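You operate a simulated robot arm through the tools that you are given. There is no shell and no other tool.

Carry out the task below with a simulated robot arm. There is one attempt and no reset: what you move stays moved.

Task
Put the tub marked "No 57" from the work table on the green cover there and the tub labelled "No 92" in the grey tray. Take the blue sponge and put it on top of the square red book. Fetch the green square box and set it on the small dark red book. Open the left cabinet door, take the wooden block and put it on the floor of the tall cabinet and shut the door again. Close the lower teal drawer. Put the pack that says "No 72" from the front corner of the work table on the top of the pallet. Do these in any order. Set down upright: pack.
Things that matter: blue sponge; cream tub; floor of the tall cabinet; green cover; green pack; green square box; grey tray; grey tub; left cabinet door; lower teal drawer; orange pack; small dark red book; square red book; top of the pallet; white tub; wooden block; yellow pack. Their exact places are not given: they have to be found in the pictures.

The check looks at the end state, three seconds after you hand in, the way a careful person would. Anything else that was tipped, shoved, dropped, spilled or broken makes it a failure. Lids that push on must go on centred and level and be pressed home; caps that screw on are set level and turned clockwise until they are tight.

Robot
A 6-joint arm with a fingered hand on a trunk, on a base that moves. Base frame: it is fixed to the floor where the robot stands at the start and does not move with it; the origin is under the middle of the robot, x ahead of it, y to its left, z up. Lengths are in m, angles in degrees, forces in N, time in s.
With the tool pointing down near the work surface it reaches from about 0.28 to 0.9 m from the robot's upright axis, wherever it stands. Its first joint turns from -166.0 to 166.0 degrees. Places, roughly: blue sponge (9x6x4 cm) [-1.4, -4.1, 0.7]; cream tub, grey tub, white tub [2.5, -0.25, 1]; floor of the tall cabinet [5.6, -5, 0.1]; green cover (20x15x1 cm) [2.8, -0.4, 0.9]; green pack, orange pack, yellow pack [2.5, -0.25, 1]; green square box (7x7x5 cm) [4.5, -5.2, 0.9]; grey tray (22x16x4 cm) [3, -0.3, 0.9]; left cabinet door [5.7, -4.7, 0.4]; lower teal drawer [5.9, -3.5, 0.2]; small dark red book (13x9x2 cm) [4.4, -5.1, 0.9]; square red book (14x12x3 cm) [-3.5, -2.2, 0.9]; top of the pallet [-1.9, 0.2, 0.1]; wooden block (9x6x5 cm) [3.7, -5, 0.8]. Payload 5 kg.
Tool frame: the origin (TCP) lies between the finger pads and is the grasp point; the fingertips stand 0.043 m ahead of it; z points along the fingers, y is the line along which they close. The gripper opens to 0.144 m; its body begins 0.05 m behind the TCP. The gripper is a hand of 5 fingers: y runs from the thumb to the fingers, the wrist lies at [-0.021, -0.133, -0.233] in the tool frame, and closing takes about 1.5 s.
Orientation is that of the tool frame in the base frame, as [roll, pitch, yaw] about the fixed x, y, z axes, in that order (R = Rz(yaw) Ry(pitch) Rx(roll)). With the fingers straight down and the wrist toward the robot, the tool's x, y and z point along [0, 1, 0], [1, 0, 0] and [0, 0, -1] of the base frame.

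Tools
- The arm moves only by the tool servo_tool. Its argument "moves" is a list of rows, each a list of 6 numbers: the shift along the tool's x, y, z in m, then the turn, a rotation vector about the tool's x, y, z in degrees. In form: [[tx, ty, tz, ax, ay, az], ...]. A call has 1 to 20 rows; each row shifts and turns the commanded pose from where the row before left it, along the tool's axes as they then stand. "fingers" is the opening, from 0 (shut) to 1 (fully open), set as the call begins (left out, the last holds). A row lasts 0.2 s, in which the tool goes at most 0.05 m and 8.6 degrees; a call with a longer step from one row to the next is refused whole, and so is a gripper value outside its range. Where a pose cannot be reached the arm comes as near as it can. A force on the tool above 40 N (or 10 N above the force at the start of the call, whichever is more), or a blocked arm, ends the call early, and 0.2 s more pass. Each finger travels about 0.072 m/s and halts on what it meets, pressing with about 31 N; the grip force reading is that of the motor and also rises with nothing between the fingers. The clock runs only during rows and for 0.2 s after the last one: add rows that do not move to give the fingers time. It gives the time, the measured TCP pose, the force on the tool (base axes), the opening and the grip force at its end, in the units of the frame above (readings bear some noise), with the torque about the TCP (base axes, N m) and any sound that the robot's microphone picked up, and new pictures: "pictures" is both (left out), scene, wrist or none.
- Cameras (640 x 400 px; columns grow to the right, rows downward): "scene" is now at [0.0313, 0.1416, 1.4325]; the picture's right is [-0.16, -0.99, 0.00], its down [-0.41, 0.07, -0.91] and it looks along [0.90, -0.15, -0.41] (base axes); focal length 252 px, centre (320, 200). "wrist" rides on the gripper at [0.086, -0.109, -0.168] in the tool frame; the picture's right is [-0.80, 0.28, -0.53], its down [-0.54, -0.73, 0.42] and it looks along [-0.27, 0.63, 0.73] (tool axes); focal length 275 px, centre (320, 200).
- lift_body(by): slides the trunk up (or, below 0, down) by that many m; the arm and the scene camera ride with it, the base frame stays. It gives what a move gives, with no picture.
- drive_base(legs): drives the robot by 1 to 6 legs, each [ahead, left, turn to the left] in m, m and degrees, along the robot's own axes; the way and the turn of a leg run together, so that a leg with both is an arc; at most 1.5 m and 180 degrees a leg. The arm and the cameras ride along, it lands a little off, and it stops where it bumps. It gives what a move gives, and a new picture of the scene camera.
- finger_targets(index, middle, ring, little, thumb_bend, thumb_turn): sets how far each is bent, from 0 (flat) to 1 (curled in); at 0.3 the hand is open as for a grip, at 0.7 the pads meet at the TCP. One left out holds its place. A second passes; each finger stops where it meets its share of the squeeze, and holds until it gets a number again. A gripper value or a shape takes the hand back. It gives what a move gives, with no picture; readings hold the bend of each and the force on index, middle, ring, little, thumb and palm. thumb_turn goes from beside the hand (0) to across from the fingers (1), as for a grip.
- preshape(shape): the hand has 5 fingers and takes this shape, open, in about a second: jaw (thumb against the fingers, like two jaws); tri (thumb and two fingers); tip (a fingertip pinch); poke (one finger out to press); point (the index stretched); flat (the hand flat); cup (the hand cupped); fist (a fist). The gripper value then closes the fingers along that shape, each until it touches; the sizes above hold for jaw. It gives what a move gives, with no picture.
- aim_head(pan, tilt): turns the head with the scene camera to pan (to the left, within 155 degrees either way) and tilt (down, from -29 to 69), counted from straight ahead of the robot. It gives what a move gives, and a new picture of the scene camera.
- locate(camera, pixels): for up to 12 pixels [column, row] of the newest picture of that camera ("zoom" is the newest enlarged one), the place [x, y, z] in the base frame of the surface seen there, good to about 0.002 m. The clock stands still meanwhile.
- zoom(camera, box): a new picture of the part [left, top, right, bottom] of that camera's present view, enlarged. The clock stands still meanwhile.
- sign_off(): hands the job in; it is judged then, once.

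Unless the task says otherwise, let go and move clear before handing in.

The tools are called after ">>>" as a command line: name --pt "numbers of a row" for each row, then --argument value for the rest, lists and objects as JSON in quotes. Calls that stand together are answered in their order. servo_tool: Moves the arm, as the interface text tells. Its arguments: {"type":"object","properties":{"moves":{"type":"array"},"fingers":{"type":"number"},"pictures":{"type":"string","enum":["both","scene","wrist","none"]}},"required":["moves"]} The other tools are called the same way: lift_body (by) moves the trunk up or down; preshape (shape) gives the hand a shape; finger_targets (index, middle, ring, little, thumb_bend, thumb_turn) moves the fingers one by one; drive_base (legs) drives the base; aim_head (pan, tilt) turns the head that bears the scene camera; locate (camera, pixels) gives the place of the surface under pixels of a picture; zoom (camera, box) takes an enlarged picture of a part of a camera's view; sign_off () hands the job in.

At the start:

```text
time_s: 0.0
eef_pos: [0.5047, 0.1863, 1.1117]
tool_rot: [180.0, 0.0, 89.9]
wrist_force: [-0.7, -0.2, 0.0]
ft_torque: [0.02, 0.02, 0.0]
grip_width: 0.1435
gripper_force: 0.1
shape: jaw
bend: [0.3, 0.3, 0.3, 0.3, 0.3, 0.98]
finger forces: [0.1, 0.1, 0.0, 0.0, 0.0, 0.0]
trunk travel left (down, up): [-0.325, 0.265]
robot x, y, heading: [-0.0004, 0.0001, 0.2]
head pan, tilt (commanded): [-9.4, 24.3]
```

scene: 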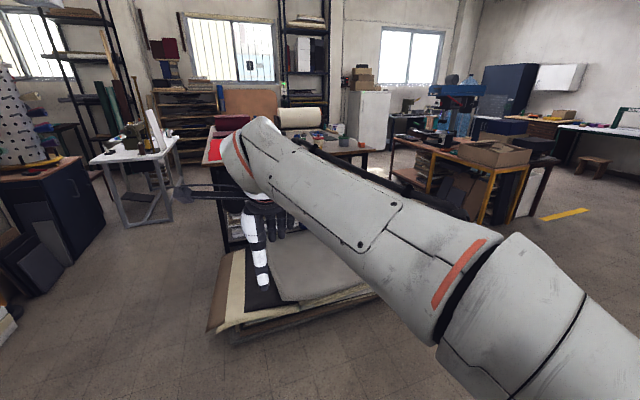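
wrist: 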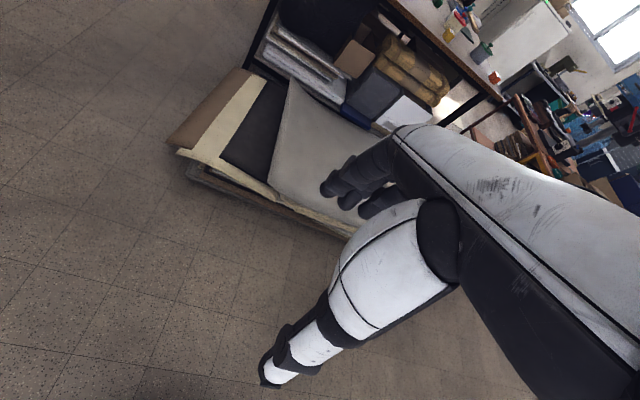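

The scene picture shows the work table around pixels (210-370, 110-180), partly hidden by the arm, with a stack of sheets on the floor in front of it. I'll zoom in on the table first.

>>> zoom --camera "scene" --box '[190, 80, 390, 205]'

>>> locate --camera "scene" --pixels '[[215, 150], [330, 150], [375, 150], [230, 300], [350, 290], [300, 260], [225, 330], [400, 180], [520, 165], [120, 160]]'

```text
3.20 times, centred on (290, 142) of scene
```

zoom: 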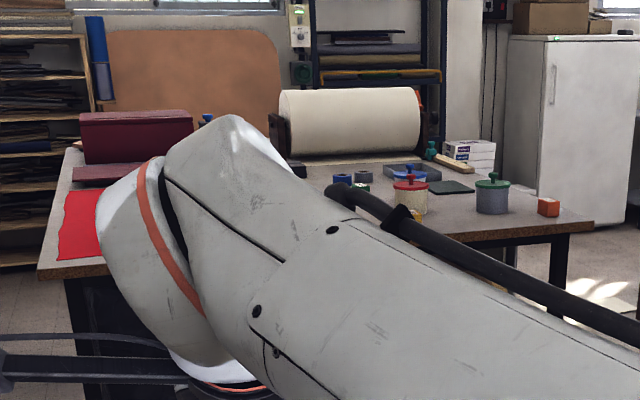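

```text
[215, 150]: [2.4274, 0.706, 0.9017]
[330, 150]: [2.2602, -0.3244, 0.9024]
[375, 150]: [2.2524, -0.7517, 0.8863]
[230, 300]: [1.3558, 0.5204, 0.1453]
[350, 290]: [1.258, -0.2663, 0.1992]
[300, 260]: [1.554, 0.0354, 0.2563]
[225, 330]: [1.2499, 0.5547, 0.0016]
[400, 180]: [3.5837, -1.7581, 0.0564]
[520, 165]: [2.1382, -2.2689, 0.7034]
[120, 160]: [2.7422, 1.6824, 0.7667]
```

The table top is at z≈0.90, and tubs and an orange pack stand at its right end. I'll survey the rest of the room with the head.

>>> aim_head --pan -60 --tilt 15

>>> aim_head --pan -120 --tilt 20

>>> aim_head --pan 150 --tilt 25

>>> aim_head --pan 60 --tilt 25

```text
time_s: 1.2
eef_pos: [0.5043, 0.1855, 1.1111]
tool_rot: [-180.0, 0.1, 90.0]
wrist_force: [-0.3, 0.0, -0.2]
ft_torque: [0.0, -0.01, 0.0]
grip_width: 0.1435
gripper_force: 0.1
shape: jaw
bend: [0.3, 0.3, 0.3, 0.3, 0.3, 0.98]
finger forces: [0.0, 0.0, 0.1, 0.0, 0.0, 0.0]
trunk travel left (down, up): [-0.325, 0.265]
robot x, y, heading: [-0.0005, -0.0011, 0.3]
head pan, tilt (commanded): [-60.0, 15.0]
```

scene: 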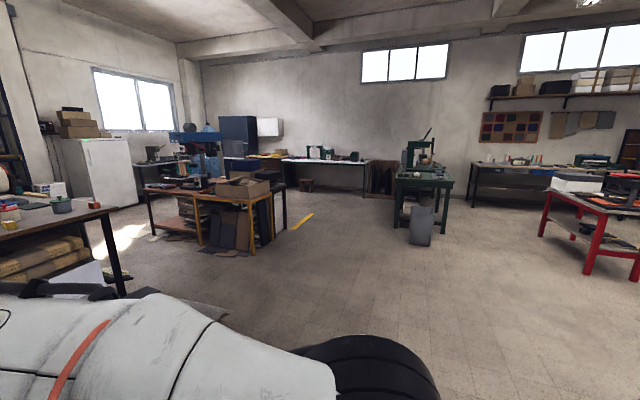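

```text
time_s: 2.5
eef_pos: [0.5057, 0.187, 1.1132]
tool_rot: [-180.0, -0.1, 90.0]
wrist_force: [0.8, 1.4, 0.2]
ft_torque: [-0.03, -0.02, -0.04]
grip_width: 0.1434
gripper_force: 0.1
shape: jaw
bend: [0.3, 0.3, 0.3, 0.3, 0.3, 0.98]
finger forces: [0.0, 0.0, 0.1, 0.0, 0.0, 0.0]
trunk travel left (down, up): [-0.325, 0.265]
robot x, y, heading: [0.0004, -0.0019, -0.3]
head pan, tilt (commanded): [-120.0, 20.0]
```

scene: 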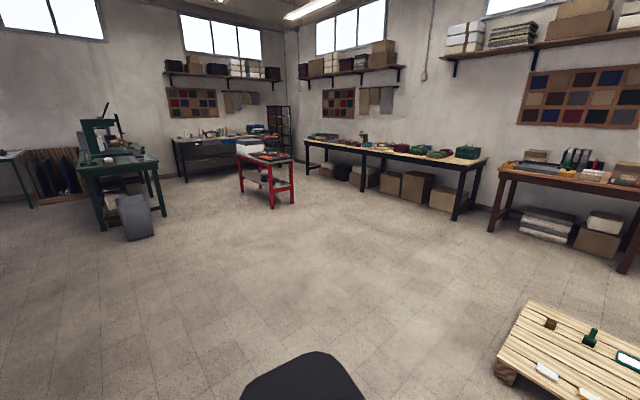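

```text
time_s: 6.2
eef_pos: [0.5046, 0.1853, 1.112]
tool_rot: [179.9, -0.1, 90.0]
wrist_force: [-0.8, 0.7, 0.6]
ft_torque: [-0.03, 0.01, 0.04]
grip_width: 0.1436
gripper_force: 0.0
shape: jaw
bend: [0.3, 0.3, 0.3, 0.3, 0.3, 0.98]
finger forces: [0.0, 0.0, 0.0, 0.0, 0.0, 0.0]
trunk travel left (down, up): [-0.325, 0.265]
robot x, y, heading: [0.0001, -0.0015, 0.1]
head pan, tilt (commanded): [150.0, 25.0]
```

scene: 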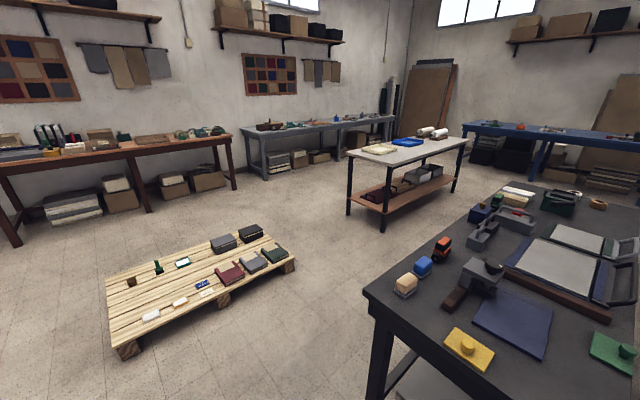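

```text
time_s: 7.9
eef_pos: [0.5043, 0.1854, 1.113]
tool_rot: [-180.0, 0.0, 90.1]
wrist_force: [0.1, 0.4, -0.8]
ft_torque: [0.0, 0.03, -0.01]
grip_width: 0.1439
gripper_force: 0.1
shape: jaw
bend: [0.3, 0.3, 0.3, 0.3, 0.3, 0.98]
finger forces: [0.0, 0.0, 0.0, 0.1, 0.0, 0.1]
trunk travel left (down, up): [-0.325, 0.265]
robot x, y, heading: [0.0001, 0.0045, -0.2]
head pan, tilt (commanded): [60.0, 25.0]
```

scene: 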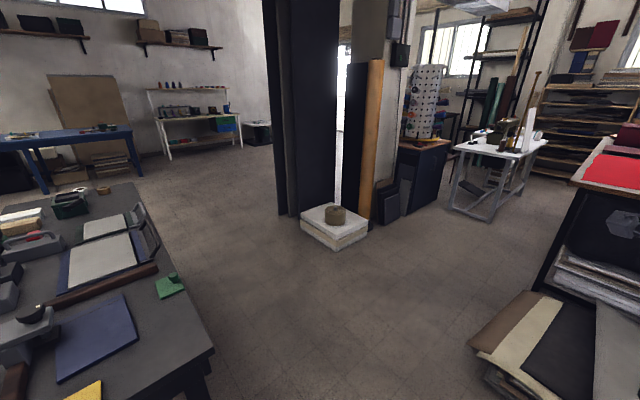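

The survey shows the pallet at the back-left, with items on it, and a clear floor to the right of the work table. I'll drive towards the table's right end and look at it closely.

>>> drive_base --legs '[[0.7, -1.2, 0]]'

>>> aim_head --pan 25 --tilt 25

```text
time_s: 14.8
eef_pos: [1.1947, -1.045, 1.1125]
tool_rot: [179.9, 0.1, 87.9]
wrist_force: [0.4, -0.7, 0.0]
ft_torque: [-0.02, -0.01, 0.01]
grip_width: 0.1438
gripper_force: 0.2
shape: jaw
bend: [0.3, 0.3, 0.3, 0.3, 0.3, 0.98]
finger forces: [0.0, 0.1, 0.1, 0.0, 0.1, 0.0]
trunk travel left (down, up): [-0.325, 0.265]
robot x, y, heading: [0.6872, -1.2105, -2.1]
head pan, tilt (commanded): [60.0, 25.0]
```

scene: 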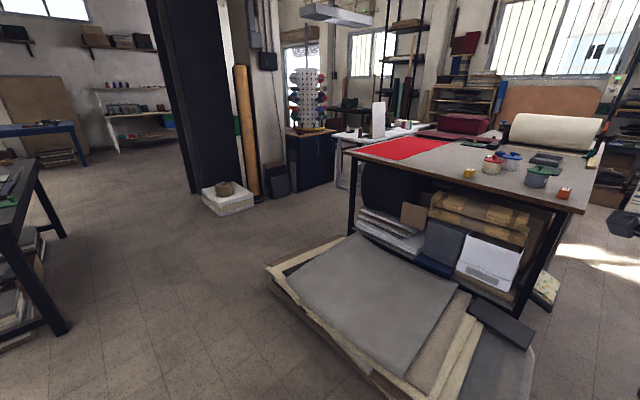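

```text
time_s: 15.8
eef_pos: [1.1956, -1.0464, 1.1126]
tool_rot: [180.0, 0.0, 87.9]
wrist_force: [-0.3, -0.6, 0.4]
ft_torque: [0.03, -0.03, 0.01]
grip_width: 0.144
gripper_force: 0.0
shape: jaw
bend: [0.3, 0.3, 0.3, 0.3, 0.3, 0.98]
finger forces: [0.0, 0.1, 0.0, 0.1, 0.0, 0.1]
trunk travel left (down, up): [-0.325, 0.265]
robot x, y, heading: [0.6831, -1.2119, -2.3]
head pan, tilt (commanded): [25.0, 25.0]
```

scene: 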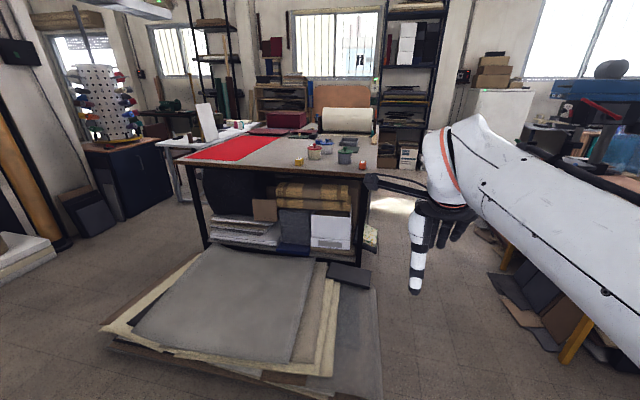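

>>> zoom --camera "scene" --box '[260, 95, 400, 185]'

>>> locate --camera "scene" --pixels '[[372, 172], [378, 145], [378, 290], [378, 340], [330, 265], [365, 270], [362, 165], [345, 157], [298, 161], [315, 152], [360, 285], [370, 240]]'

```text
4.44 times, centred on (330, 140) of scene
```

zoom: 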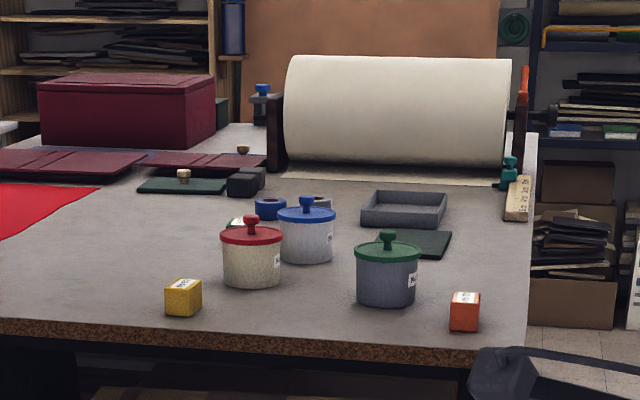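

```text
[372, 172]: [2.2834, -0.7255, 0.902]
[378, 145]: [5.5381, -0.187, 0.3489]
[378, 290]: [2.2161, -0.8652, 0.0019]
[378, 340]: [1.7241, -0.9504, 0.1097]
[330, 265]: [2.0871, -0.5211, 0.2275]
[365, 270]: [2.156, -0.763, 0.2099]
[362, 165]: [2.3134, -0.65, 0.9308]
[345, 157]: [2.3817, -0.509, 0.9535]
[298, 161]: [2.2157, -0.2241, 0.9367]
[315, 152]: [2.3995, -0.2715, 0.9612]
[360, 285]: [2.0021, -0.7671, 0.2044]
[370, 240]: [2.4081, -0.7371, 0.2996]
```

I see three tubs (red, blue and green lids) and yellow and orange packs on the front of the table, with part of a green thing behind the cream tub. Next I'll look right to see how wide the aisle is.

>>> aim_head --pan -35 --tilt 25

```text
time_s: 17.1
eef_pos: [1.1952, -1.0454, 1.1107]
tool_rot: [179.9, 0.0, 87.9]
wrist_force: [0.1, 0.4, -0.6]
ft_torque: [-0.01, -0.01, -0.05]
grip_width: 0.1436
gripper_force: 0.0
shape: jaw
bend: [0.3, 0.3, 0.3, 0.3, 0.3, 0.98]
finger forces: [0.0, 0.0, 0.1, 0.0, 0.0, 0.0]
trunk travel left (down, up): [-0.325, 0.265]
robot x, y, heading: [0.6839, -1.2117, -2.2]
head pan, tilt (commanded): [-35.0, 25.0]
```

scene: 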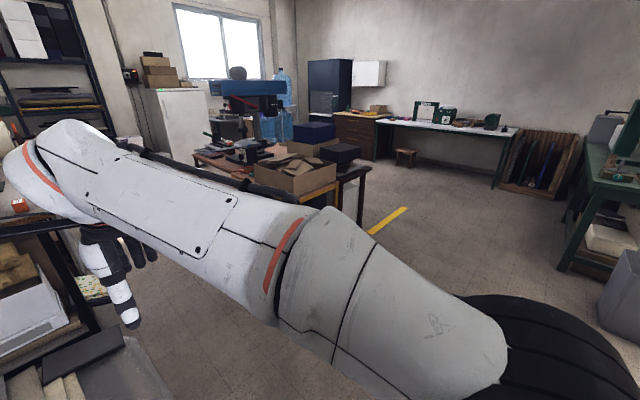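

>>> locate --camera "scene" --pixels '[[200, 157], [195, 165], [340, 195], [365, 172], [330, 75], [352, 130], [440, 125], [510, 130], [330, 110], [400, 225], [300, 90], [215, 360]]'

>>> zoom --camera "scene" --box '[290, 40, 550, 205]'

```text
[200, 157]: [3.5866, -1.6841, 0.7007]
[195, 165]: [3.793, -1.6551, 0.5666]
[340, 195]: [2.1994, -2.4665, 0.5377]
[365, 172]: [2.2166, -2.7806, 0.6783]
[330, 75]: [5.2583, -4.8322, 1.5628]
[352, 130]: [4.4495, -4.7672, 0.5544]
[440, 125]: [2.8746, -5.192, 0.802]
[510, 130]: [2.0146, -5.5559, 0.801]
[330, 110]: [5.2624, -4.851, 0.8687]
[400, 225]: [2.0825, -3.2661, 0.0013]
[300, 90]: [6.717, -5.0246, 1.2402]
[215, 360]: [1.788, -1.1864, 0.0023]
```

```text
2.42 times, centred on (420, 122) of scene
```

zoom: 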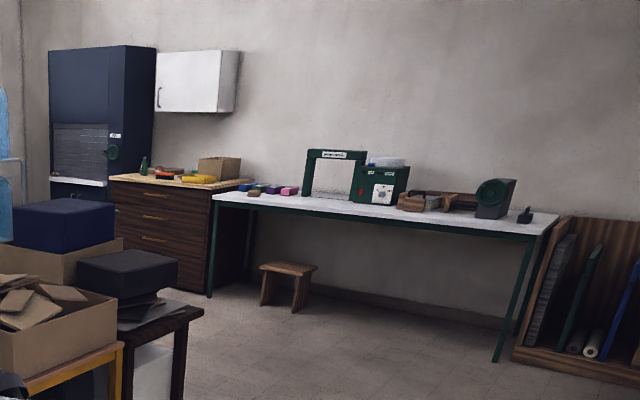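

The aisle between the work table (edge y≈-0.8) and the orange-framed table (edge y≈-1.68) looks about 0.9 m wide. I'll look down at my own base to judge its footprint.

>>> aim_head --pan 80 --tilt 69

>>> aim_head --pan 0 --tilt 69

```text
time_s: 19.1
eef_pos: [1.1954, -1.0466, 1.1113]
tool_rot: [-179.9, -0.1, 87.9]
wrist_force: [1.2, -0.3, -0.2]
ft_torque: [-0.02, 0.01, 0.02]
grip_width: 0.1434
gripper_force: 0.1
shape: jaw
bend: [0.3, 0.3, 0.3, 0.3, 0.3, 0.98]
finger forces: [0.0, 0.1, 0.0, 0.0, 0.0, 0.0]
trunk travel left (down, up): [-0.325, 0.265]
robot x, y, heading: [0.685, -1.209, -2.2]
head pan, tilt (commanded): [80.0, 68.8]
```

scene: 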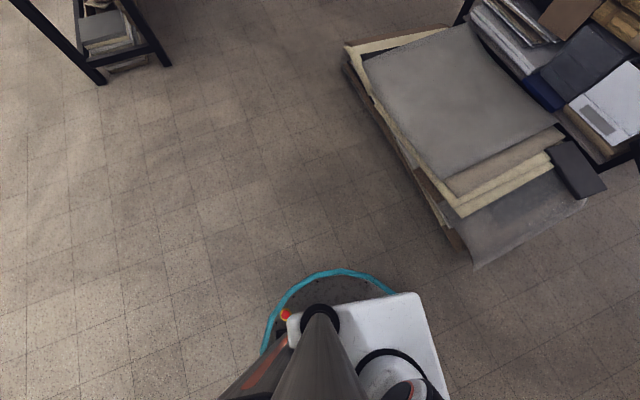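

```text
time_s: 20.6
eef_pos: [1.1958, -1.0461, 1.1115]
tool_rot: [180.0, -0.1, 87.9]
wrist_force: [0.2, 0.3, -0.3]
ft_torque: [0.03, 0.01, 0.0]
grip_width: 0.1437
gripper_force: 0.1
shape: jaw
bend: [0.3, 0.3, 0.3, 0.3, 0.3, 0.98]
finger forces: [0.0, 0.0, 0.0, 0.1, 0.1, 0.1]
trunk travel left (down, up): [-0.325, 0.265]
robot x, y, heading: [0.6912, -1.2163, -2.0]
head pan, tilt (commanded): [0.0, 68.8]
```

scene: 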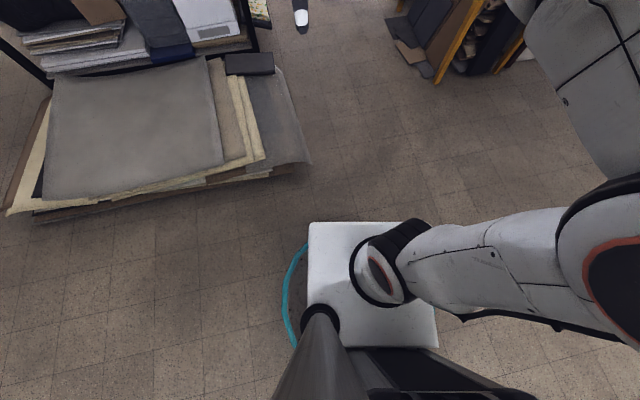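

>>> locate --camera "scene" --pixels '[[285, 290], [305, 225], [295, 330], [430, 330], [380, 230], [305, 165], [310, 160], [400, 50], [430, 75], [385, 270], [255, 50], [500, 250]]'

```text
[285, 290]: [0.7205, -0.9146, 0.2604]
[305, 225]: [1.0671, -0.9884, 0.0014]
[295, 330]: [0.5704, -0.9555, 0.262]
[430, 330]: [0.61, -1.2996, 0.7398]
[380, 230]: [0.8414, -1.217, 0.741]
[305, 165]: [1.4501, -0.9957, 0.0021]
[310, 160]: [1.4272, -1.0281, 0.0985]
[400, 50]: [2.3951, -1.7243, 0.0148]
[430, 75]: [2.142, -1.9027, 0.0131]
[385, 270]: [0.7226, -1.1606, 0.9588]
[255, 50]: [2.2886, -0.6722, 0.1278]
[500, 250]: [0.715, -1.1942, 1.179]
```

My base is a circle of about 0.30 m radius with a box up to z≈0.74, so the aisle fits. I'll raise the trunk a bit, turn to face +y, then slide along the table's right end.

>>> lift_body --by 0.15

>>> drive_base --legs '[[0, 0, 92], [0, -1.3, 0]]'

>>> aim_head --pan -25 --tilt 35

```text
time_s: 22.4
eef_pos: [1.1954, -1.0461, 1.262]
tool_rot: [179.9, 0.1, 87.8]
wrist_force: [0.2, -0.2, 0.0]
ft_torque: [-0.02, -0.01, 0.0]
grip_width: 0.1438
gripper_force: 0.1
shape: jaw
bend: [0.3, 0.3, 0.3, 0.3, 0.3, 0.98]
finger forces: [0.0, 0.0, 0.0, 0.1, 0.1, 0.1]
trunk travel left (down, up): [-0.475, 0.115]
robot x, y, heading: [0.6842, -1.2115, -2.0]
head pan, tilt (commanded): [0.0, 68.8]
```

```text
time_s: 29.5
eef_pos: [0.9697, -0.7122, 1.2621]
tool_rot: [-179.9, 0.1, -179.4]
wrist_force: [-1.0, 1.0, -0.4]
ft_torque: [-0.03, -0.03, 0.02]
grip_width: 0.1439
gripper_force: 0.1
shape: jaw
bend: [0.3, 0.3, 0.3, 0.3, 0.3, 0.97]
finger forces: [0.0, 0.0, 0.0, 0.0, 0.0, 0.0]
trunk travel left (down, up): [-0.475, 0.115]
robot x, y, heading: [1.1639, -1.2154, 90.6]
head pan, tilt (commanded): [0.0, 68.8]
stopped in leg 2: the robot was blocked; the commanded pose is now the measured one
```

scene: 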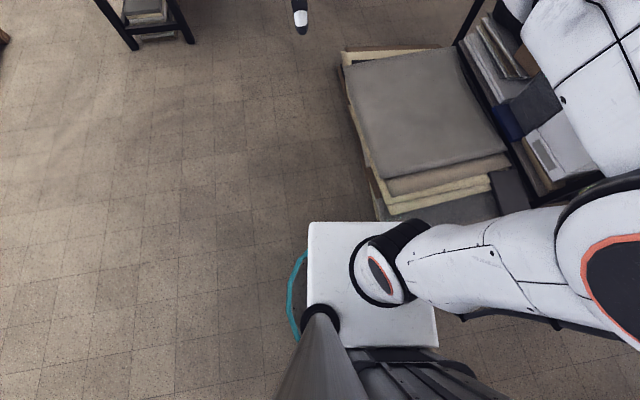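

```text
time_s: 30.4
eef_pos: [0.9703, -0.7113, 1.2604]
tool_rot: [-179.9, 0.1, -179.4]
wrist_force: [0.1, -0.3, 0.5]
ft_torque: [0.0, 0.0, 0.0]
grip_width: 0.1441
gripper_force: 0.2
shape: jaw
bend: [0.3, 0.3, 0.3, 0.3, 0.3, 0.97]
finger forces: [0.1, 0.0, 0.1, 0.0, 0.1, 0.1]
trunk travel left (down, up): [-0.475, 0.115]
robot x, y, heading: [1.1613, -1.2145, 90.7]
head pan, tilt (commanded): [-25.0, 35.0]
```

scene: 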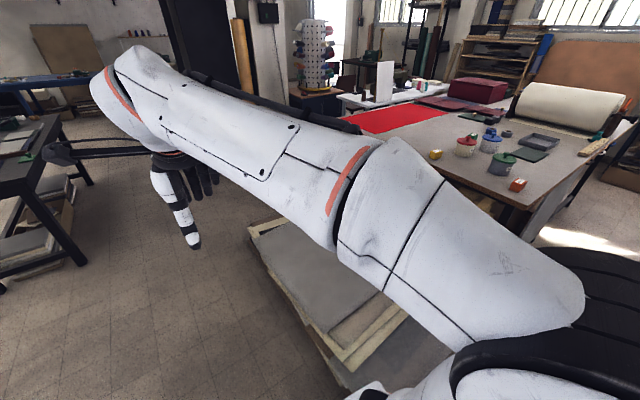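

The base bumped at x≈1.16 because the stack's right corner reaches y≈-1.0 (my edge was at y≈-0.915). I'll back off 0.17 m, pass the stack, and then move in closer.

>>> drive_base --legs '[[-0.17, 0.05, 0], [0, -0.85, 0]]'

>>> aim_head --pan -70 --tilt 45

```text
time_s: 36.0
eef_pos: [1.757, -0.87, 1.2607]
tool_rot: [-179.9, 0.1, -179.4]
wrist_force: [0.7, 0.2, 0.5]
ft_torque: [0.0, 0.0, 0.03]
grip_width: 0.1443
gripper_force: 0.0
shape: jaw
bend: [0.3, 0.3, 0.3, 0.3, 0.3, 0.97]
finger forces: [0.0, 0.0, 0.0, 0.0, 0.0, 0.0]
trunk travel left (down, up): [-0.475, 0.115]
robot x, y, heading: [1.944, -1.3748, 90.8]
head pan, tilt (commanded): [-25.0, 35.0]
```

scene: 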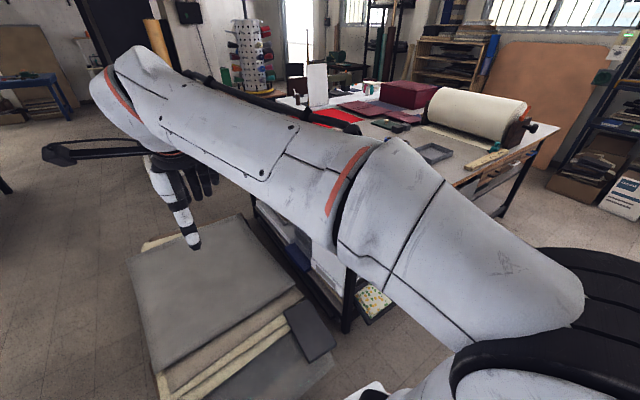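

```text
time_s: 37.1
eef_pos: [1.7558, -0.8698, 1.2615]
tool_rot: [-179.7, 0.1, -179.4]
wrist_force: [-0.8, -1.3, 0.3]
ft_torque: [0.03, 0.02, 0.03]
grip_width: 0.1438
gripper_force: 0.1
shape: jaw
bend: [0.3, 0.3, 0.3, 0.3, 0.3, 0.97]
finger forces: [0.1, 0.0, 0.0, 0.1, 0.0, 0.0]
trunk travel left (down, up): [-0.475, 0.115]
robot x, y, heading: [1.9477, -1.3689, 90.4]
head pan, tilt (commanded): [-70.0, 45.0]
```

scene: 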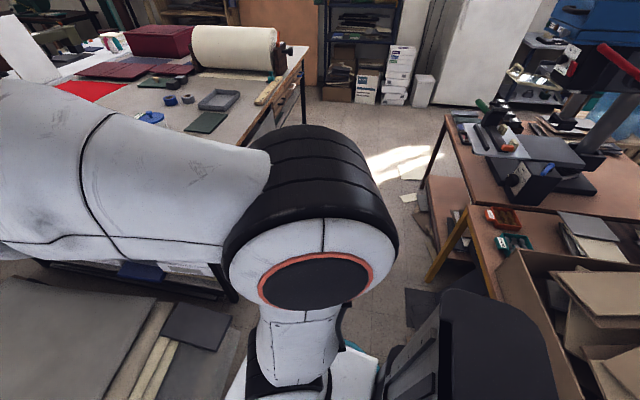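

>>> locate --camera "scene" --pixels '[[300, 60], [302, 105], [445, 120], [425, 180], [415, 250], [420, 320], [435, 280], [234, 300], [400, 165], [375, 340], [440, 310], [275, 130]]'

```text
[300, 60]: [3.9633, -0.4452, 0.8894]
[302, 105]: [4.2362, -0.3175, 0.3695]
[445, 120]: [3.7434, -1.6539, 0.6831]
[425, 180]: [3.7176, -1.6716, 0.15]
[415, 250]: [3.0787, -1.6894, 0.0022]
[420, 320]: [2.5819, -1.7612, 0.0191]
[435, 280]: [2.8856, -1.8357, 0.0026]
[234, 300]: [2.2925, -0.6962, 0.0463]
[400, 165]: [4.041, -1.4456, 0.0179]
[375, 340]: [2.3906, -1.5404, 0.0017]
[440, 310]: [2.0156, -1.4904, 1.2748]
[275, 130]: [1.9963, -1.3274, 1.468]
```

The table's right edge runs from about (2.28,-0.72) to (3.96,-0.45), so the aisle widens farther along. I'll slide to around (2.65,-1.13).

>>> drive_base --legs '[[0.1, -0.35, 0], [0.13, -0.33, 0]]'

>>> aim_head --pan -20 --tilt 50

```text
time_s: 41.3
eef_pos: [2.4425, -0.6338, 1.2607]
tool_rot: [-179.8, 0.1, -179.6]
wrist_force: [-0.4, 0.1, -0.6]
ft_torque: [0.0, 0.01, 0.0]
grip_width: 0.1441
gripper_force: 0.1
shape: jaw
bend: [0.3, 0.3, 0.3, 0.3, 0.3, 0.97]
finger forces: [0.0, 0.1, 0.0, 0.0, 0.0, 0.0]
trunk travel left (down, up): [-0.475, 0.115]
robot x, y, heading: [2.6277, -1.1443, 90.3]
head pan, tilt (commanded): [-70.0, 45.0]
```

scene: 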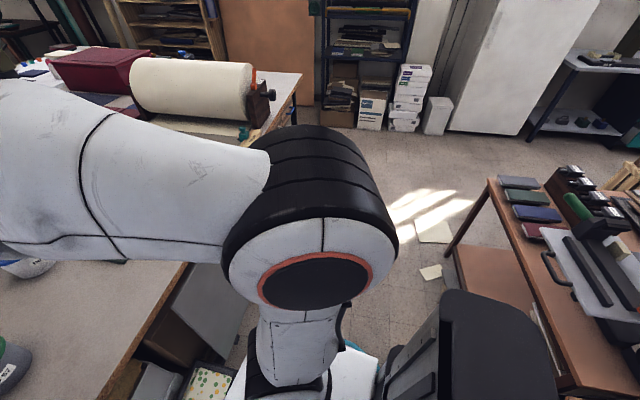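

```text
time_s: 42.5
eef_pos: [2.4422, -0.6361, 1.2605]
tool_rot: [-179.7, 0.1, -179.6]
wrist_force: [0.0, 0.4, -0.5]
ft_torque: [0.0, -0.03, 0.01]
grip_width: 0.1438
gripper_force: 0.2
shape: jaw
bend: [0.3, 0.3, 0.3, 0.3, 0.3, 0.97]
finger forces: [0.0, 0.1, 0.1, 0.0, 0.0, 0.0]
trunk travel left (down, up): [-0.475, 0.115]
robot x, y, heading: [2.6301, -1.1376, 90.2]
head pan, tilt (commanded): [-20.0, 50.0]
```

scene: 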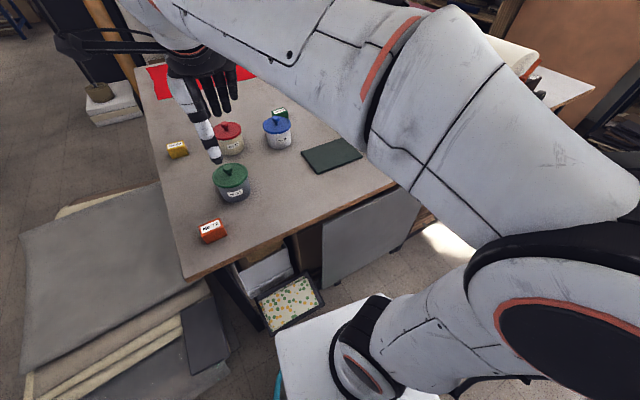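

>>> zoom --camera "scene" --box '[140, 80, 380, 250]'

>>> zoom --camera "scene" --box '[160, 100, 300, 180]'

>>> zoom --camera "scene" --box '[190, 160, 270, 250]'

```text
2.35 times, centred on (260, 165) of scene
```

zoom: 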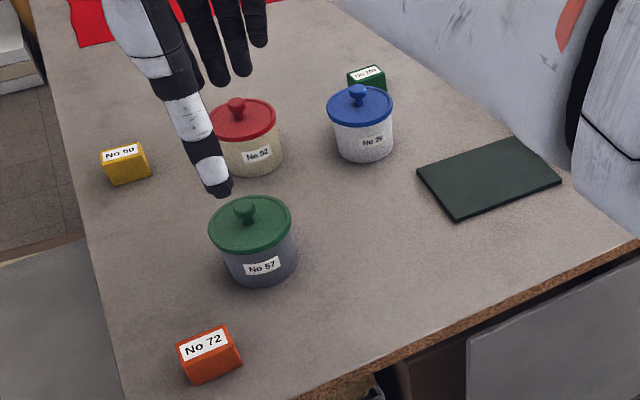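

```text
4.57 times, centred on (230, 140) of scene
```

zoom: 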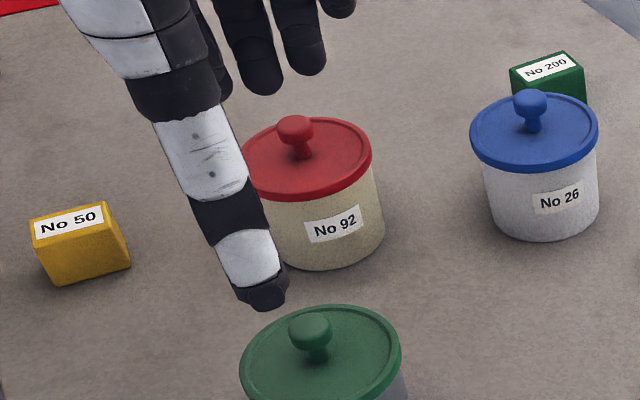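

```text
4.44 times, centred on (230, 205) of scene
```

zoom: 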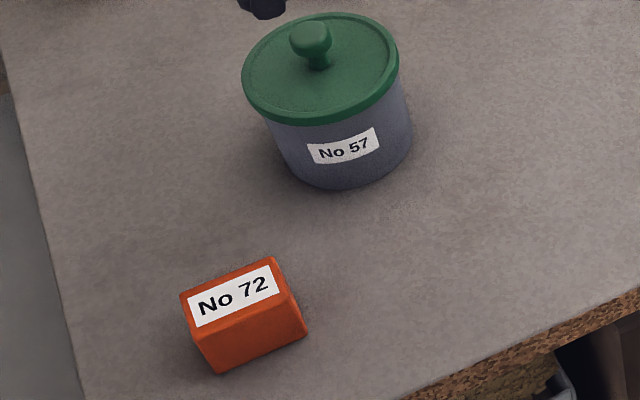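

The labels are readable: grey tub with green lid is "No 57", cream tub with red lid is "No 92", and the orange pack at the front corner is "No 72". I'll locate their exact positions now.

>>> locate --camera "scene" --pixels '[[229, 170], [218, 175], [245, 175], [231, 183], [236, 200], [222, 197], [250, 195], [212, 227], [200, 235], [226, 238], [203, 222], [222, 225]]'

>>> locate --camera "scene" --pixels '[[303, 153], [336, 139], [360, 156], [316, 172], [332, 156], [227, 125], [230, 133], [240, 131], [236, 152], [277, 118], [278, 150], [177, 150]]'

```text
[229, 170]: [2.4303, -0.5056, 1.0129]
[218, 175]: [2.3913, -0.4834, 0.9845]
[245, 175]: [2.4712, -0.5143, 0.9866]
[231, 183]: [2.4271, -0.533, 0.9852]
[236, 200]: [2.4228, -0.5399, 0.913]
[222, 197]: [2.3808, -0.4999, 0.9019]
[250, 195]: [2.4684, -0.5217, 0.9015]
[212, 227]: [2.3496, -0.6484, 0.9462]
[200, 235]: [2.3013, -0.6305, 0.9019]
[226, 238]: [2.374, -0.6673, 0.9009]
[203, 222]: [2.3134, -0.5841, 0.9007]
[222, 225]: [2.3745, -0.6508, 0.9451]
```

```text
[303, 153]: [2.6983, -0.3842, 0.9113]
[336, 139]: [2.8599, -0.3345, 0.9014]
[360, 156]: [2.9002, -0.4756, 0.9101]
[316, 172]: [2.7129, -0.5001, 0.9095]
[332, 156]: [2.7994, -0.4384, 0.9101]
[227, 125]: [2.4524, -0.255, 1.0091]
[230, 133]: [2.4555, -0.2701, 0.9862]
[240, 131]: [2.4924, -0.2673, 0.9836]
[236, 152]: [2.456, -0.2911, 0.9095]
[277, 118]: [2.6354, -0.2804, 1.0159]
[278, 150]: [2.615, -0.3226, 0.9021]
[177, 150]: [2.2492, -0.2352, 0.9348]
```

>>> locate --camera "zoom" --pixels '[[248, 88], [393, 75], [330, 16], [318, 112], [310, 28], [320, 60], [310, 185], [275, 130], [405, 120], [185, 292], [270, 260], [305, 330]]'

>>> locate --camera "scene" --pixels '[[215, 131], [241, 133], [228, 142], [228, 123], [280, 115], [288, 125], [265, 125], [281, 105], [190, 145], [390, 185], [300, 235], [200, 262]]'

```text
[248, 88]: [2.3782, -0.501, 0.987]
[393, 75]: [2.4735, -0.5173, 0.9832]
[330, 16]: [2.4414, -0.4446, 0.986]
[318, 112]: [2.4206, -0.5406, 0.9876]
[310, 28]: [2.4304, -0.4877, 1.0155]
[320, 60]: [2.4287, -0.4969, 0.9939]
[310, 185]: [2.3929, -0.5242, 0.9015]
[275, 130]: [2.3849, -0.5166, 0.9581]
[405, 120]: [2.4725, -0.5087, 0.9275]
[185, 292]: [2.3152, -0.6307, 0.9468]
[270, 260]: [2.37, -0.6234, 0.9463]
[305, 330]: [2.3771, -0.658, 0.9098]
```

```text
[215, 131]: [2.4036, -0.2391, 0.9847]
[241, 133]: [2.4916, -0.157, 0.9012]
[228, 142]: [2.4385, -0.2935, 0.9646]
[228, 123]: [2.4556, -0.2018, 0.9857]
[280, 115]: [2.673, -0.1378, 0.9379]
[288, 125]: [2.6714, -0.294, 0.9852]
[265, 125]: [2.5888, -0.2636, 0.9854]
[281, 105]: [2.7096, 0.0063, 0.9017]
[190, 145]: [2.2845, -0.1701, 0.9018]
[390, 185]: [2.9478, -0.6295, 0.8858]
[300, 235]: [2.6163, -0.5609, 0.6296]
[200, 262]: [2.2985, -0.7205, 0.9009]
```

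Grey tub centre ≈(2.426,-0.495), cream tub ≈(2.453,-0.248), cover ≈(2.80,-0.43), pack ≈(2.345,-0.64). Before closing in, I'll check how far the things under the table stick out.

>>> locate --camera "scene" --pixels '[[265, 328], [318, 300], [290, 300], [355, 275], [415, 215], [330, 285], [400, 250], [275, 360], [340, 345]]'

```text
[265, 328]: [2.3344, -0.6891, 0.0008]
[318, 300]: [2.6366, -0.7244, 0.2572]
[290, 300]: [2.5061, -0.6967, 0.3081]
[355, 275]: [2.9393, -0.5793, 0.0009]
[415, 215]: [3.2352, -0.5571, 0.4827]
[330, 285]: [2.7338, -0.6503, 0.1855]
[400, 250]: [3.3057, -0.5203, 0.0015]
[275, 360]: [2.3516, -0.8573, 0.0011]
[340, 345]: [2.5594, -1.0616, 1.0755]
```

Everything under the table ends by y≈-0.73, so I can stand at about (2.75,-1.06), where both tubs, the cover, the tray and the pack are all within 0.9 m.

>>> drive_base --legs '[[0.075, -0.12, 0]]'

>>> servo_tool --pt "0.05 0 0 0 0 0" --pt "0.05 0 0 0 0 0" --pt "0.05 0 0 0 0 0" --pt "0.03 -0.03 0 0 0 0" --pt "0 -0.05 0 0 0 0" --pt "0 -0.05 0 0 0 0" --pictures "both"

```text
time_s: 43.9
eef_pos: [2.5632, -0.5603, 1.2609]
tool_rot: [-179.8, 0.1, -179.8]
wrist_force: [-0.7, -0.7, 0.1]
ft_torque: [0.0, 0.03, 0.0]
grip_width: 0.1442
gripper_force: 0.1
shape: jaw
bend: [0.3, 0.3, 0.3, 0.3, 0.3, 0.97]
finger forces: [0.0, 0.0, 0.0, 0.1, 0.1, 0.0]
trunk travel left (down, up): [-0.475, 0.115]
robot x, y, heading: [2.7516, -1.0665, 90.1]
head pan, tilt (commanded): [-20.0, 50.0]
```

scene: 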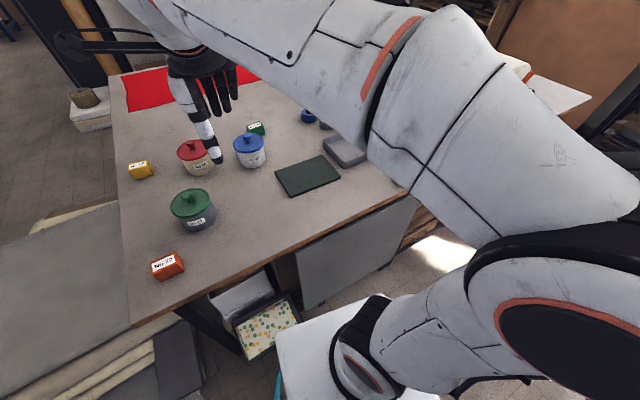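

```text
time_s: 45.2
eef_pos: [2.3846, -0.692, 1.2638]
tool_rot: [-179.8, 0.1, -179.9]
wrist_force: [0.4, 0.3, 0.3]
ft_torque: [-0.04, 0.06, 0.02]
grip_width: 0.1441
gripper_force: 0.0
shape: jaw
bend: [0.3, 0.3, 0.3, 0.3, 0.3, 0.98]
finger forces: [0.0, 0.0, 0.0, 0.0, 0.0, 0.0]
trunk travel left (down, up): [-0.475, 0.115]
robot x, y, heading: [2.7518, -1.0638, 90.3]
head pan, tilt (commanded): [-20.0, 50.0]
```

scene: 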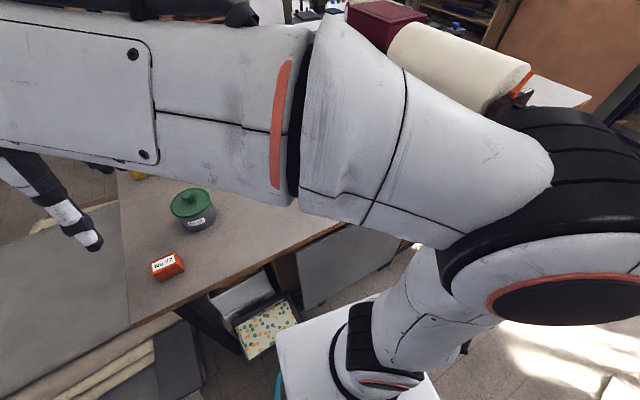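
wrist: 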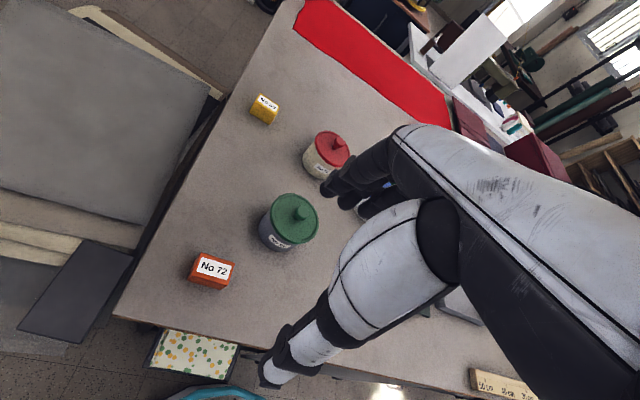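

The wrist picture shows the grey tub at (288,222) and the No 72 pack at (210,270). I'll move the hand above the grey tub at (2.426,-0.495) and stop at z≈1.09 to check.

>>> servo_tool --pt "-0.01 0.05 0 0 0 0" --pt "-0.01 0.05 0 0 0 0" --pt "-0.011 0.05 0 0 0 0" --pt "-0.01 0.047 0 0 0 0" --pt "0 0 0.05 0 0 0" --pt "0 0 0.05 0 0 0" --pt "0 0 0.05 0 0 0" --pt "0 0 0.02 0 0 0" --pt "0 0 0 0 0 0" --pictures "both"

```text
refused: row 1 steps farther than a row can; nothing moved
```

>>> servo_tool --pt "-0.01 0.045 0 0 0 0" --pt "-0.01 0.045 0 0 0 0" --pt "-0.011 0.045 0 0 0 0" --pt "-0.01 0.045 0 0 0 0" --pt "0 0.017 0.03 0 0 0" --pt "0 0 0.045 0 0 0" --pt "0 0 0.045 0 0 0" --pt "0 0 0.045 0 0 0" --pt "0 0 0 0 0 0" --pictures "both"

```text
time_s: 47.2
eef_pos: [2.4244, -0.498, 1.0963]
tool_rot: [-179.8, 0.0, -179.8]
wrist_force: [-0.6, 0.6, -0.4]
ft_torque: [-0.01, -0.04, 0.01]
grip_width: 0.1442
gripper_force: 0.1
shape: jaw
bend: [0.3, 0.3, 0.3, 0.3, 0.3, 0.98]
finger forces: [0.1, 0.0, 0.0, 0.0, 0.0, 0.0]
trunk travel left (down, up): [-0.475, 0.115]
robot x, y, heading: [2.7508, -1.0692, 90.3]
head pan, tilt (commanded): [-20.0, 50.0]
```

scene: 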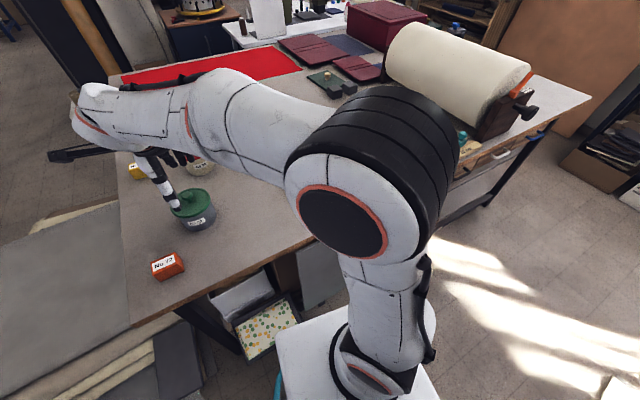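
wrist: 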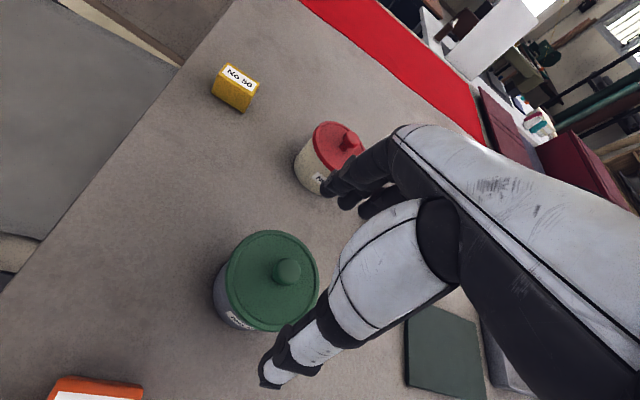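

>>> locate --camera "wrist" --pixels '[[288, 268], [230, 270], [315, 270], [270, 325], [275, 232], [335, 145], [300, 160], [345, 125], [325, 160], [330, 125]]'

```text
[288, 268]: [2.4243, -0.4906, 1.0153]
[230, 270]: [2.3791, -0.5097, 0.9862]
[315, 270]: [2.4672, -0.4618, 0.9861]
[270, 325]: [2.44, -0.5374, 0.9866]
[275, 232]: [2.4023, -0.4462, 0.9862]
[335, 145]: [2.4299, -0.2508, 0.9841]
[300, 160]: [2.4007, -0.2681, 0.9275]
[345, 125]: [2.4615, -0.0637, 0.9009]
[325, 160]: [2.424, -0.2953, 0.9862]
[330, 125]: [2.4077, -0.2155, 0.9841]
```

The lid centre and knob come out at (2.424,-0.491), so I'll shift +7 mm in y, go down to z≈0.968, then check the forces before closing.

>>> servo_tool --pt "0 0.007 0.02 0 0 0" --pt "0 0 0.035 0 0 0" --pt "0 0 0.035 0 0 0" --pt "0 0 0.025 0 0 0" --pt "0 0 0.013 0 0 0" --pt "0 0 0 0 0 0" --pictures "both"

```text
time_s: 48.6
eef_pos: [2.423, -0.489, 0.9661]
tool_rot: [-179.8, 0.0, -179.9]
wrist_force: [0.0, -2.6, 2.4]
ft_torque: [-0.11, 0.0, 0.02]
grip_width: 0.1441
gripper_force: 0.1
shape: jaw
bend: [0.3, 0.3, 0.3, 0.3, 0.29, 0.97]
finger forces: [0.0, 0.1, 0.0, 0.1, 3.3, 0.1]
trunk travel left (down, up): [-0.475, 0.115]
robot x, y, heading: [2.7522, -1.0641, 90.3]
head pan, tilt (commanded): [-20.0, 50.0]
```

scene: 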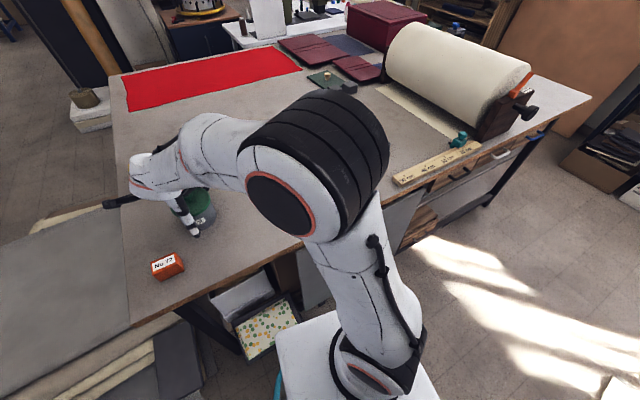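
wrist: 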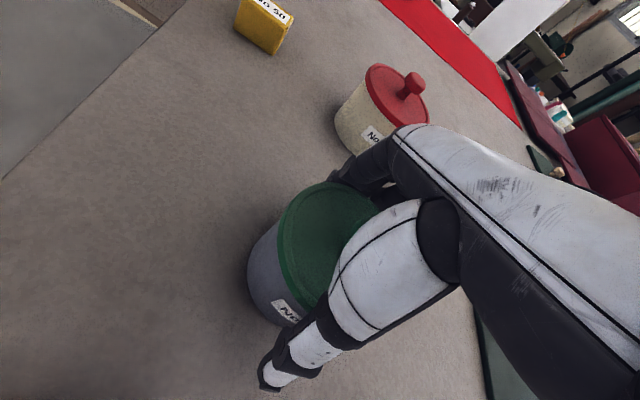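

The thumb reads 3.3 N, so it is brushing the lid rim. I'll back it off 6 mm (-y) and then close gently.

>>> servo_tool --pt "0 -0.006 0 0 0 0" --pt "0 0 0 0 0 0" --pictures "none"

>>> servo_tool --pt "0 0 0 0 0 0" --pt "0 0 0 0 0 0" --pt "0 0 0 0 0 0" --pt "0 0 0 0 0 0" --pt "0 0 0 0 0 0" --pt "0 0 0 0 0 0" --fingers 0.5 --pictures "wrist"

```text
time_s: 49.2
eef_pos: [2.424, -0.4953, 0.9666]
tool_rot: [-179.8, 0.1, -179.9]
wrist_force: [-1.0, 3.5, 1.0]
ft_torque: [0.0, -0.02, 0.01]
grip_width: 0.1438
gripper_force: 0.1
shape: jaw
bend: [0.29, 0.3, 0.3, 0.3, 0.3, 0.97]
finger forces: [3.2, 0.1, 0.0, 0.0, 0.0, 0.0]
trunk travel left (down, up): [-0.475, 0.115]
robot x, y, heading: [2.7497, -1.0677, 90.3]
head pan, tilt (commanded): [-20.0, 50.0]
```

```text
time_s: 50.6
eef_pos: [2.4242, -0.4965, 0.9672]
tool_rot: [-179.8, 0.1, -179.8]
wrist_force: [0.9, 1.4, -0.8]
ft_torque: [0.29, -0.13, 0.06]
grip_width: 0.0912
gripper_force: 31.0
shape: jaw
bend: [0.28, 0.45, 0.44, 0.41, 0.59, 0.98]
finger forces: [13.5, 16.7, 2.2, 0.0, 30.0, 0.0]
trunk travel left (down, up): [-0.475, 0.115]
robot x, y, heading: [2.754, -1.0685, 90.1]
head pan, tilt (commanded): [-20.0, 50.0]
heard: snap
```

wrist: 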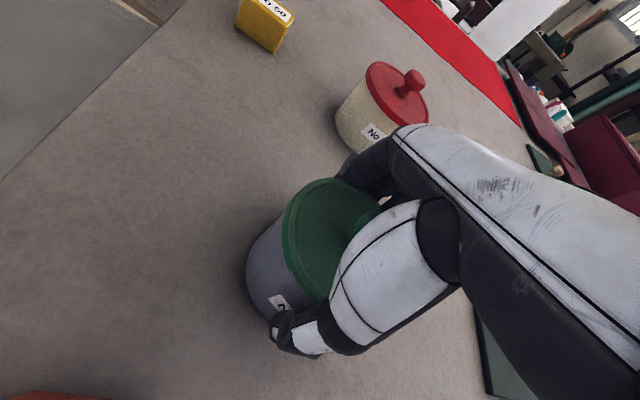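

I heard a snap while closing; the grip is on with thumb 30 N, index and middle sharing the other side. I'll zoom in to check that the lid is still seated.

>>> zoom --camera "wrist" --box '[220, 150, 440, 370]'

>>> zoom --camera "scene" --box '[140, 170, 260, 260]'

>>> locate --camera "wrist" --pixels '[[290, 230], [310, 280], [330, 190], [310, 230], [320, 285], [262, 255], [275, 280], [340, 200]]'

```text
1.82 times, centred on (330, 260) of wrist
```

zoom: 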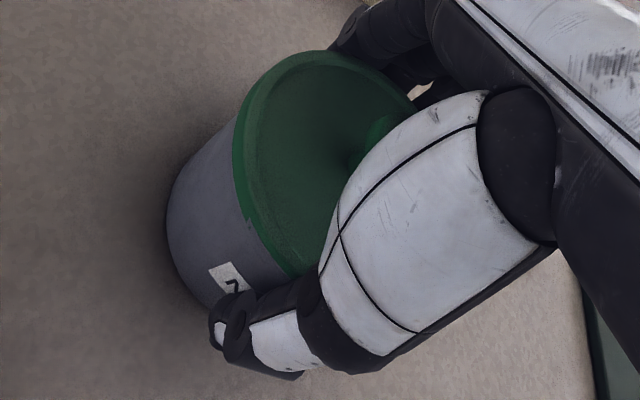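

```text
4.44 times, centred on (200, 215) of scene
```

zoom: 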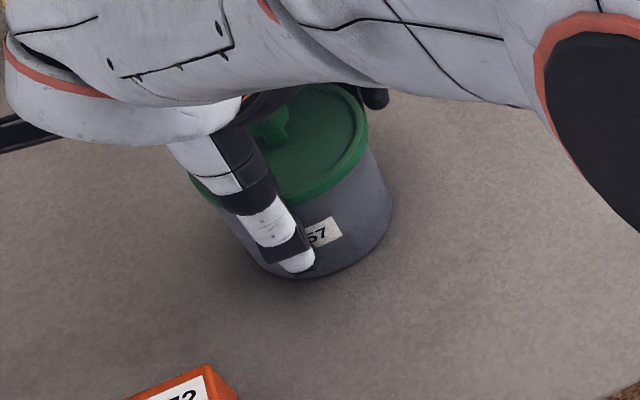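

```text
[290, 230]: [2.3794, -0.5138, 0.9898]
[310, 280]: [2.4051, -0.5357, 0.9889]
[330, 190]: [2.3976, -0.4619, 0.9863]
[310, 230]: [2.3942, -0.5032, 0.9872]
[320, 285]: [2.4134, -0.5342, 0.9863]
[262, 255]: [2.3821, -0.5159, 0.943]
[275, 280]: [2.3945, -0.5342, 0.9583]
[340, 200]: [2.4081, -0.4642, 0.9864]
```

The lid still sits at z≈0.986-0.989 over the body, and the thumb is on the body wall below it. I'll lift slowly by 5 cm and re-check.

>>> servo_tool --pt "0 0 -0.01 0 0 0" --pt "0 0 -0.02 0 0 0" --pt "0 0 -0.02 0 0 0" --pt "0 0 -0.02 0 0 0" --pt "0 0 0 0 0 0" --pictures "both"

>>> zoom --camera "scene" --box '[130, 150, 270, 250]'

```text
time_s: 51.9
eef_pos: [2.4253, -0.4941, 1.0365]
tool_rot: [-179.8, 0.0, -179.8]
wrist_force: [0.3, -0.5, -5.3]
ft_torque: [0.06, 0.01, 0.01]
grip_width: 0.0901
gripper_force: 30.9
shape: jaw
bend: [0.29, 0.45, 0.44, 0.41, 0.59, 0.98]
finger forces: [13.7, 15.9, 1.7, 0.1, 29.7, 0.0]
trunk travel left (down, up): [-0.475, 0.115]
robot x, y, heading: [2.7517, -1.0647, 90.2]
head pan, tilt (commanded): [-20.0, 50.0]
```

scene: 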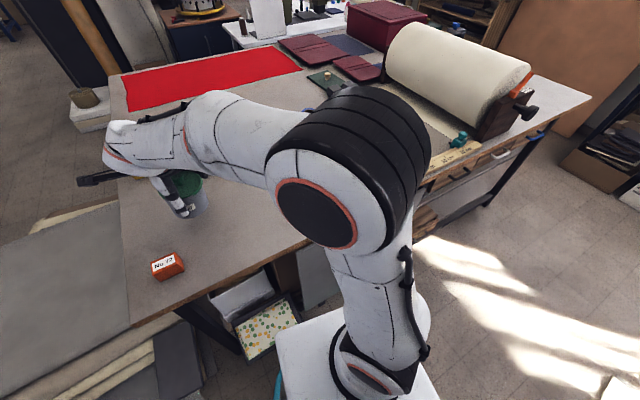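
wrist: 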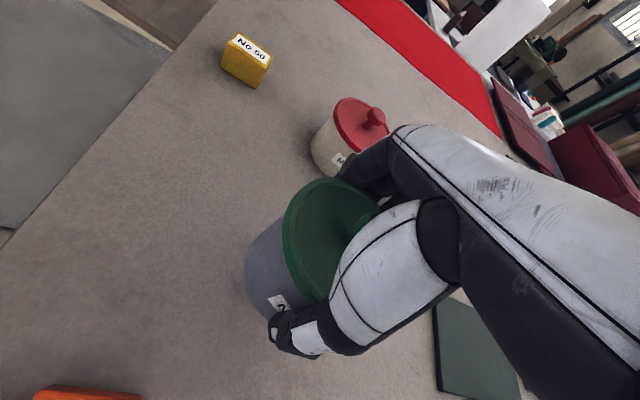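

```text
4.00 times, centred on (200, 200) of scene
```

zoom: 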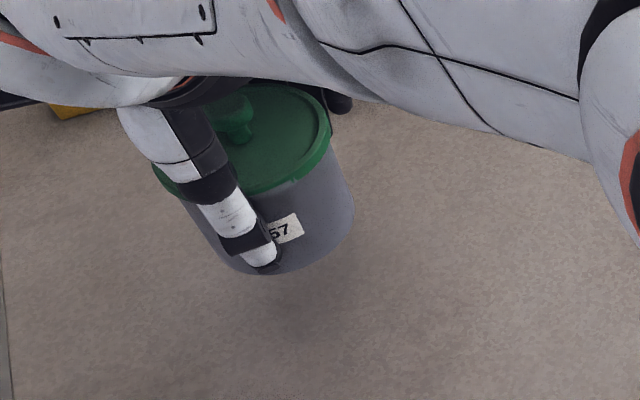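

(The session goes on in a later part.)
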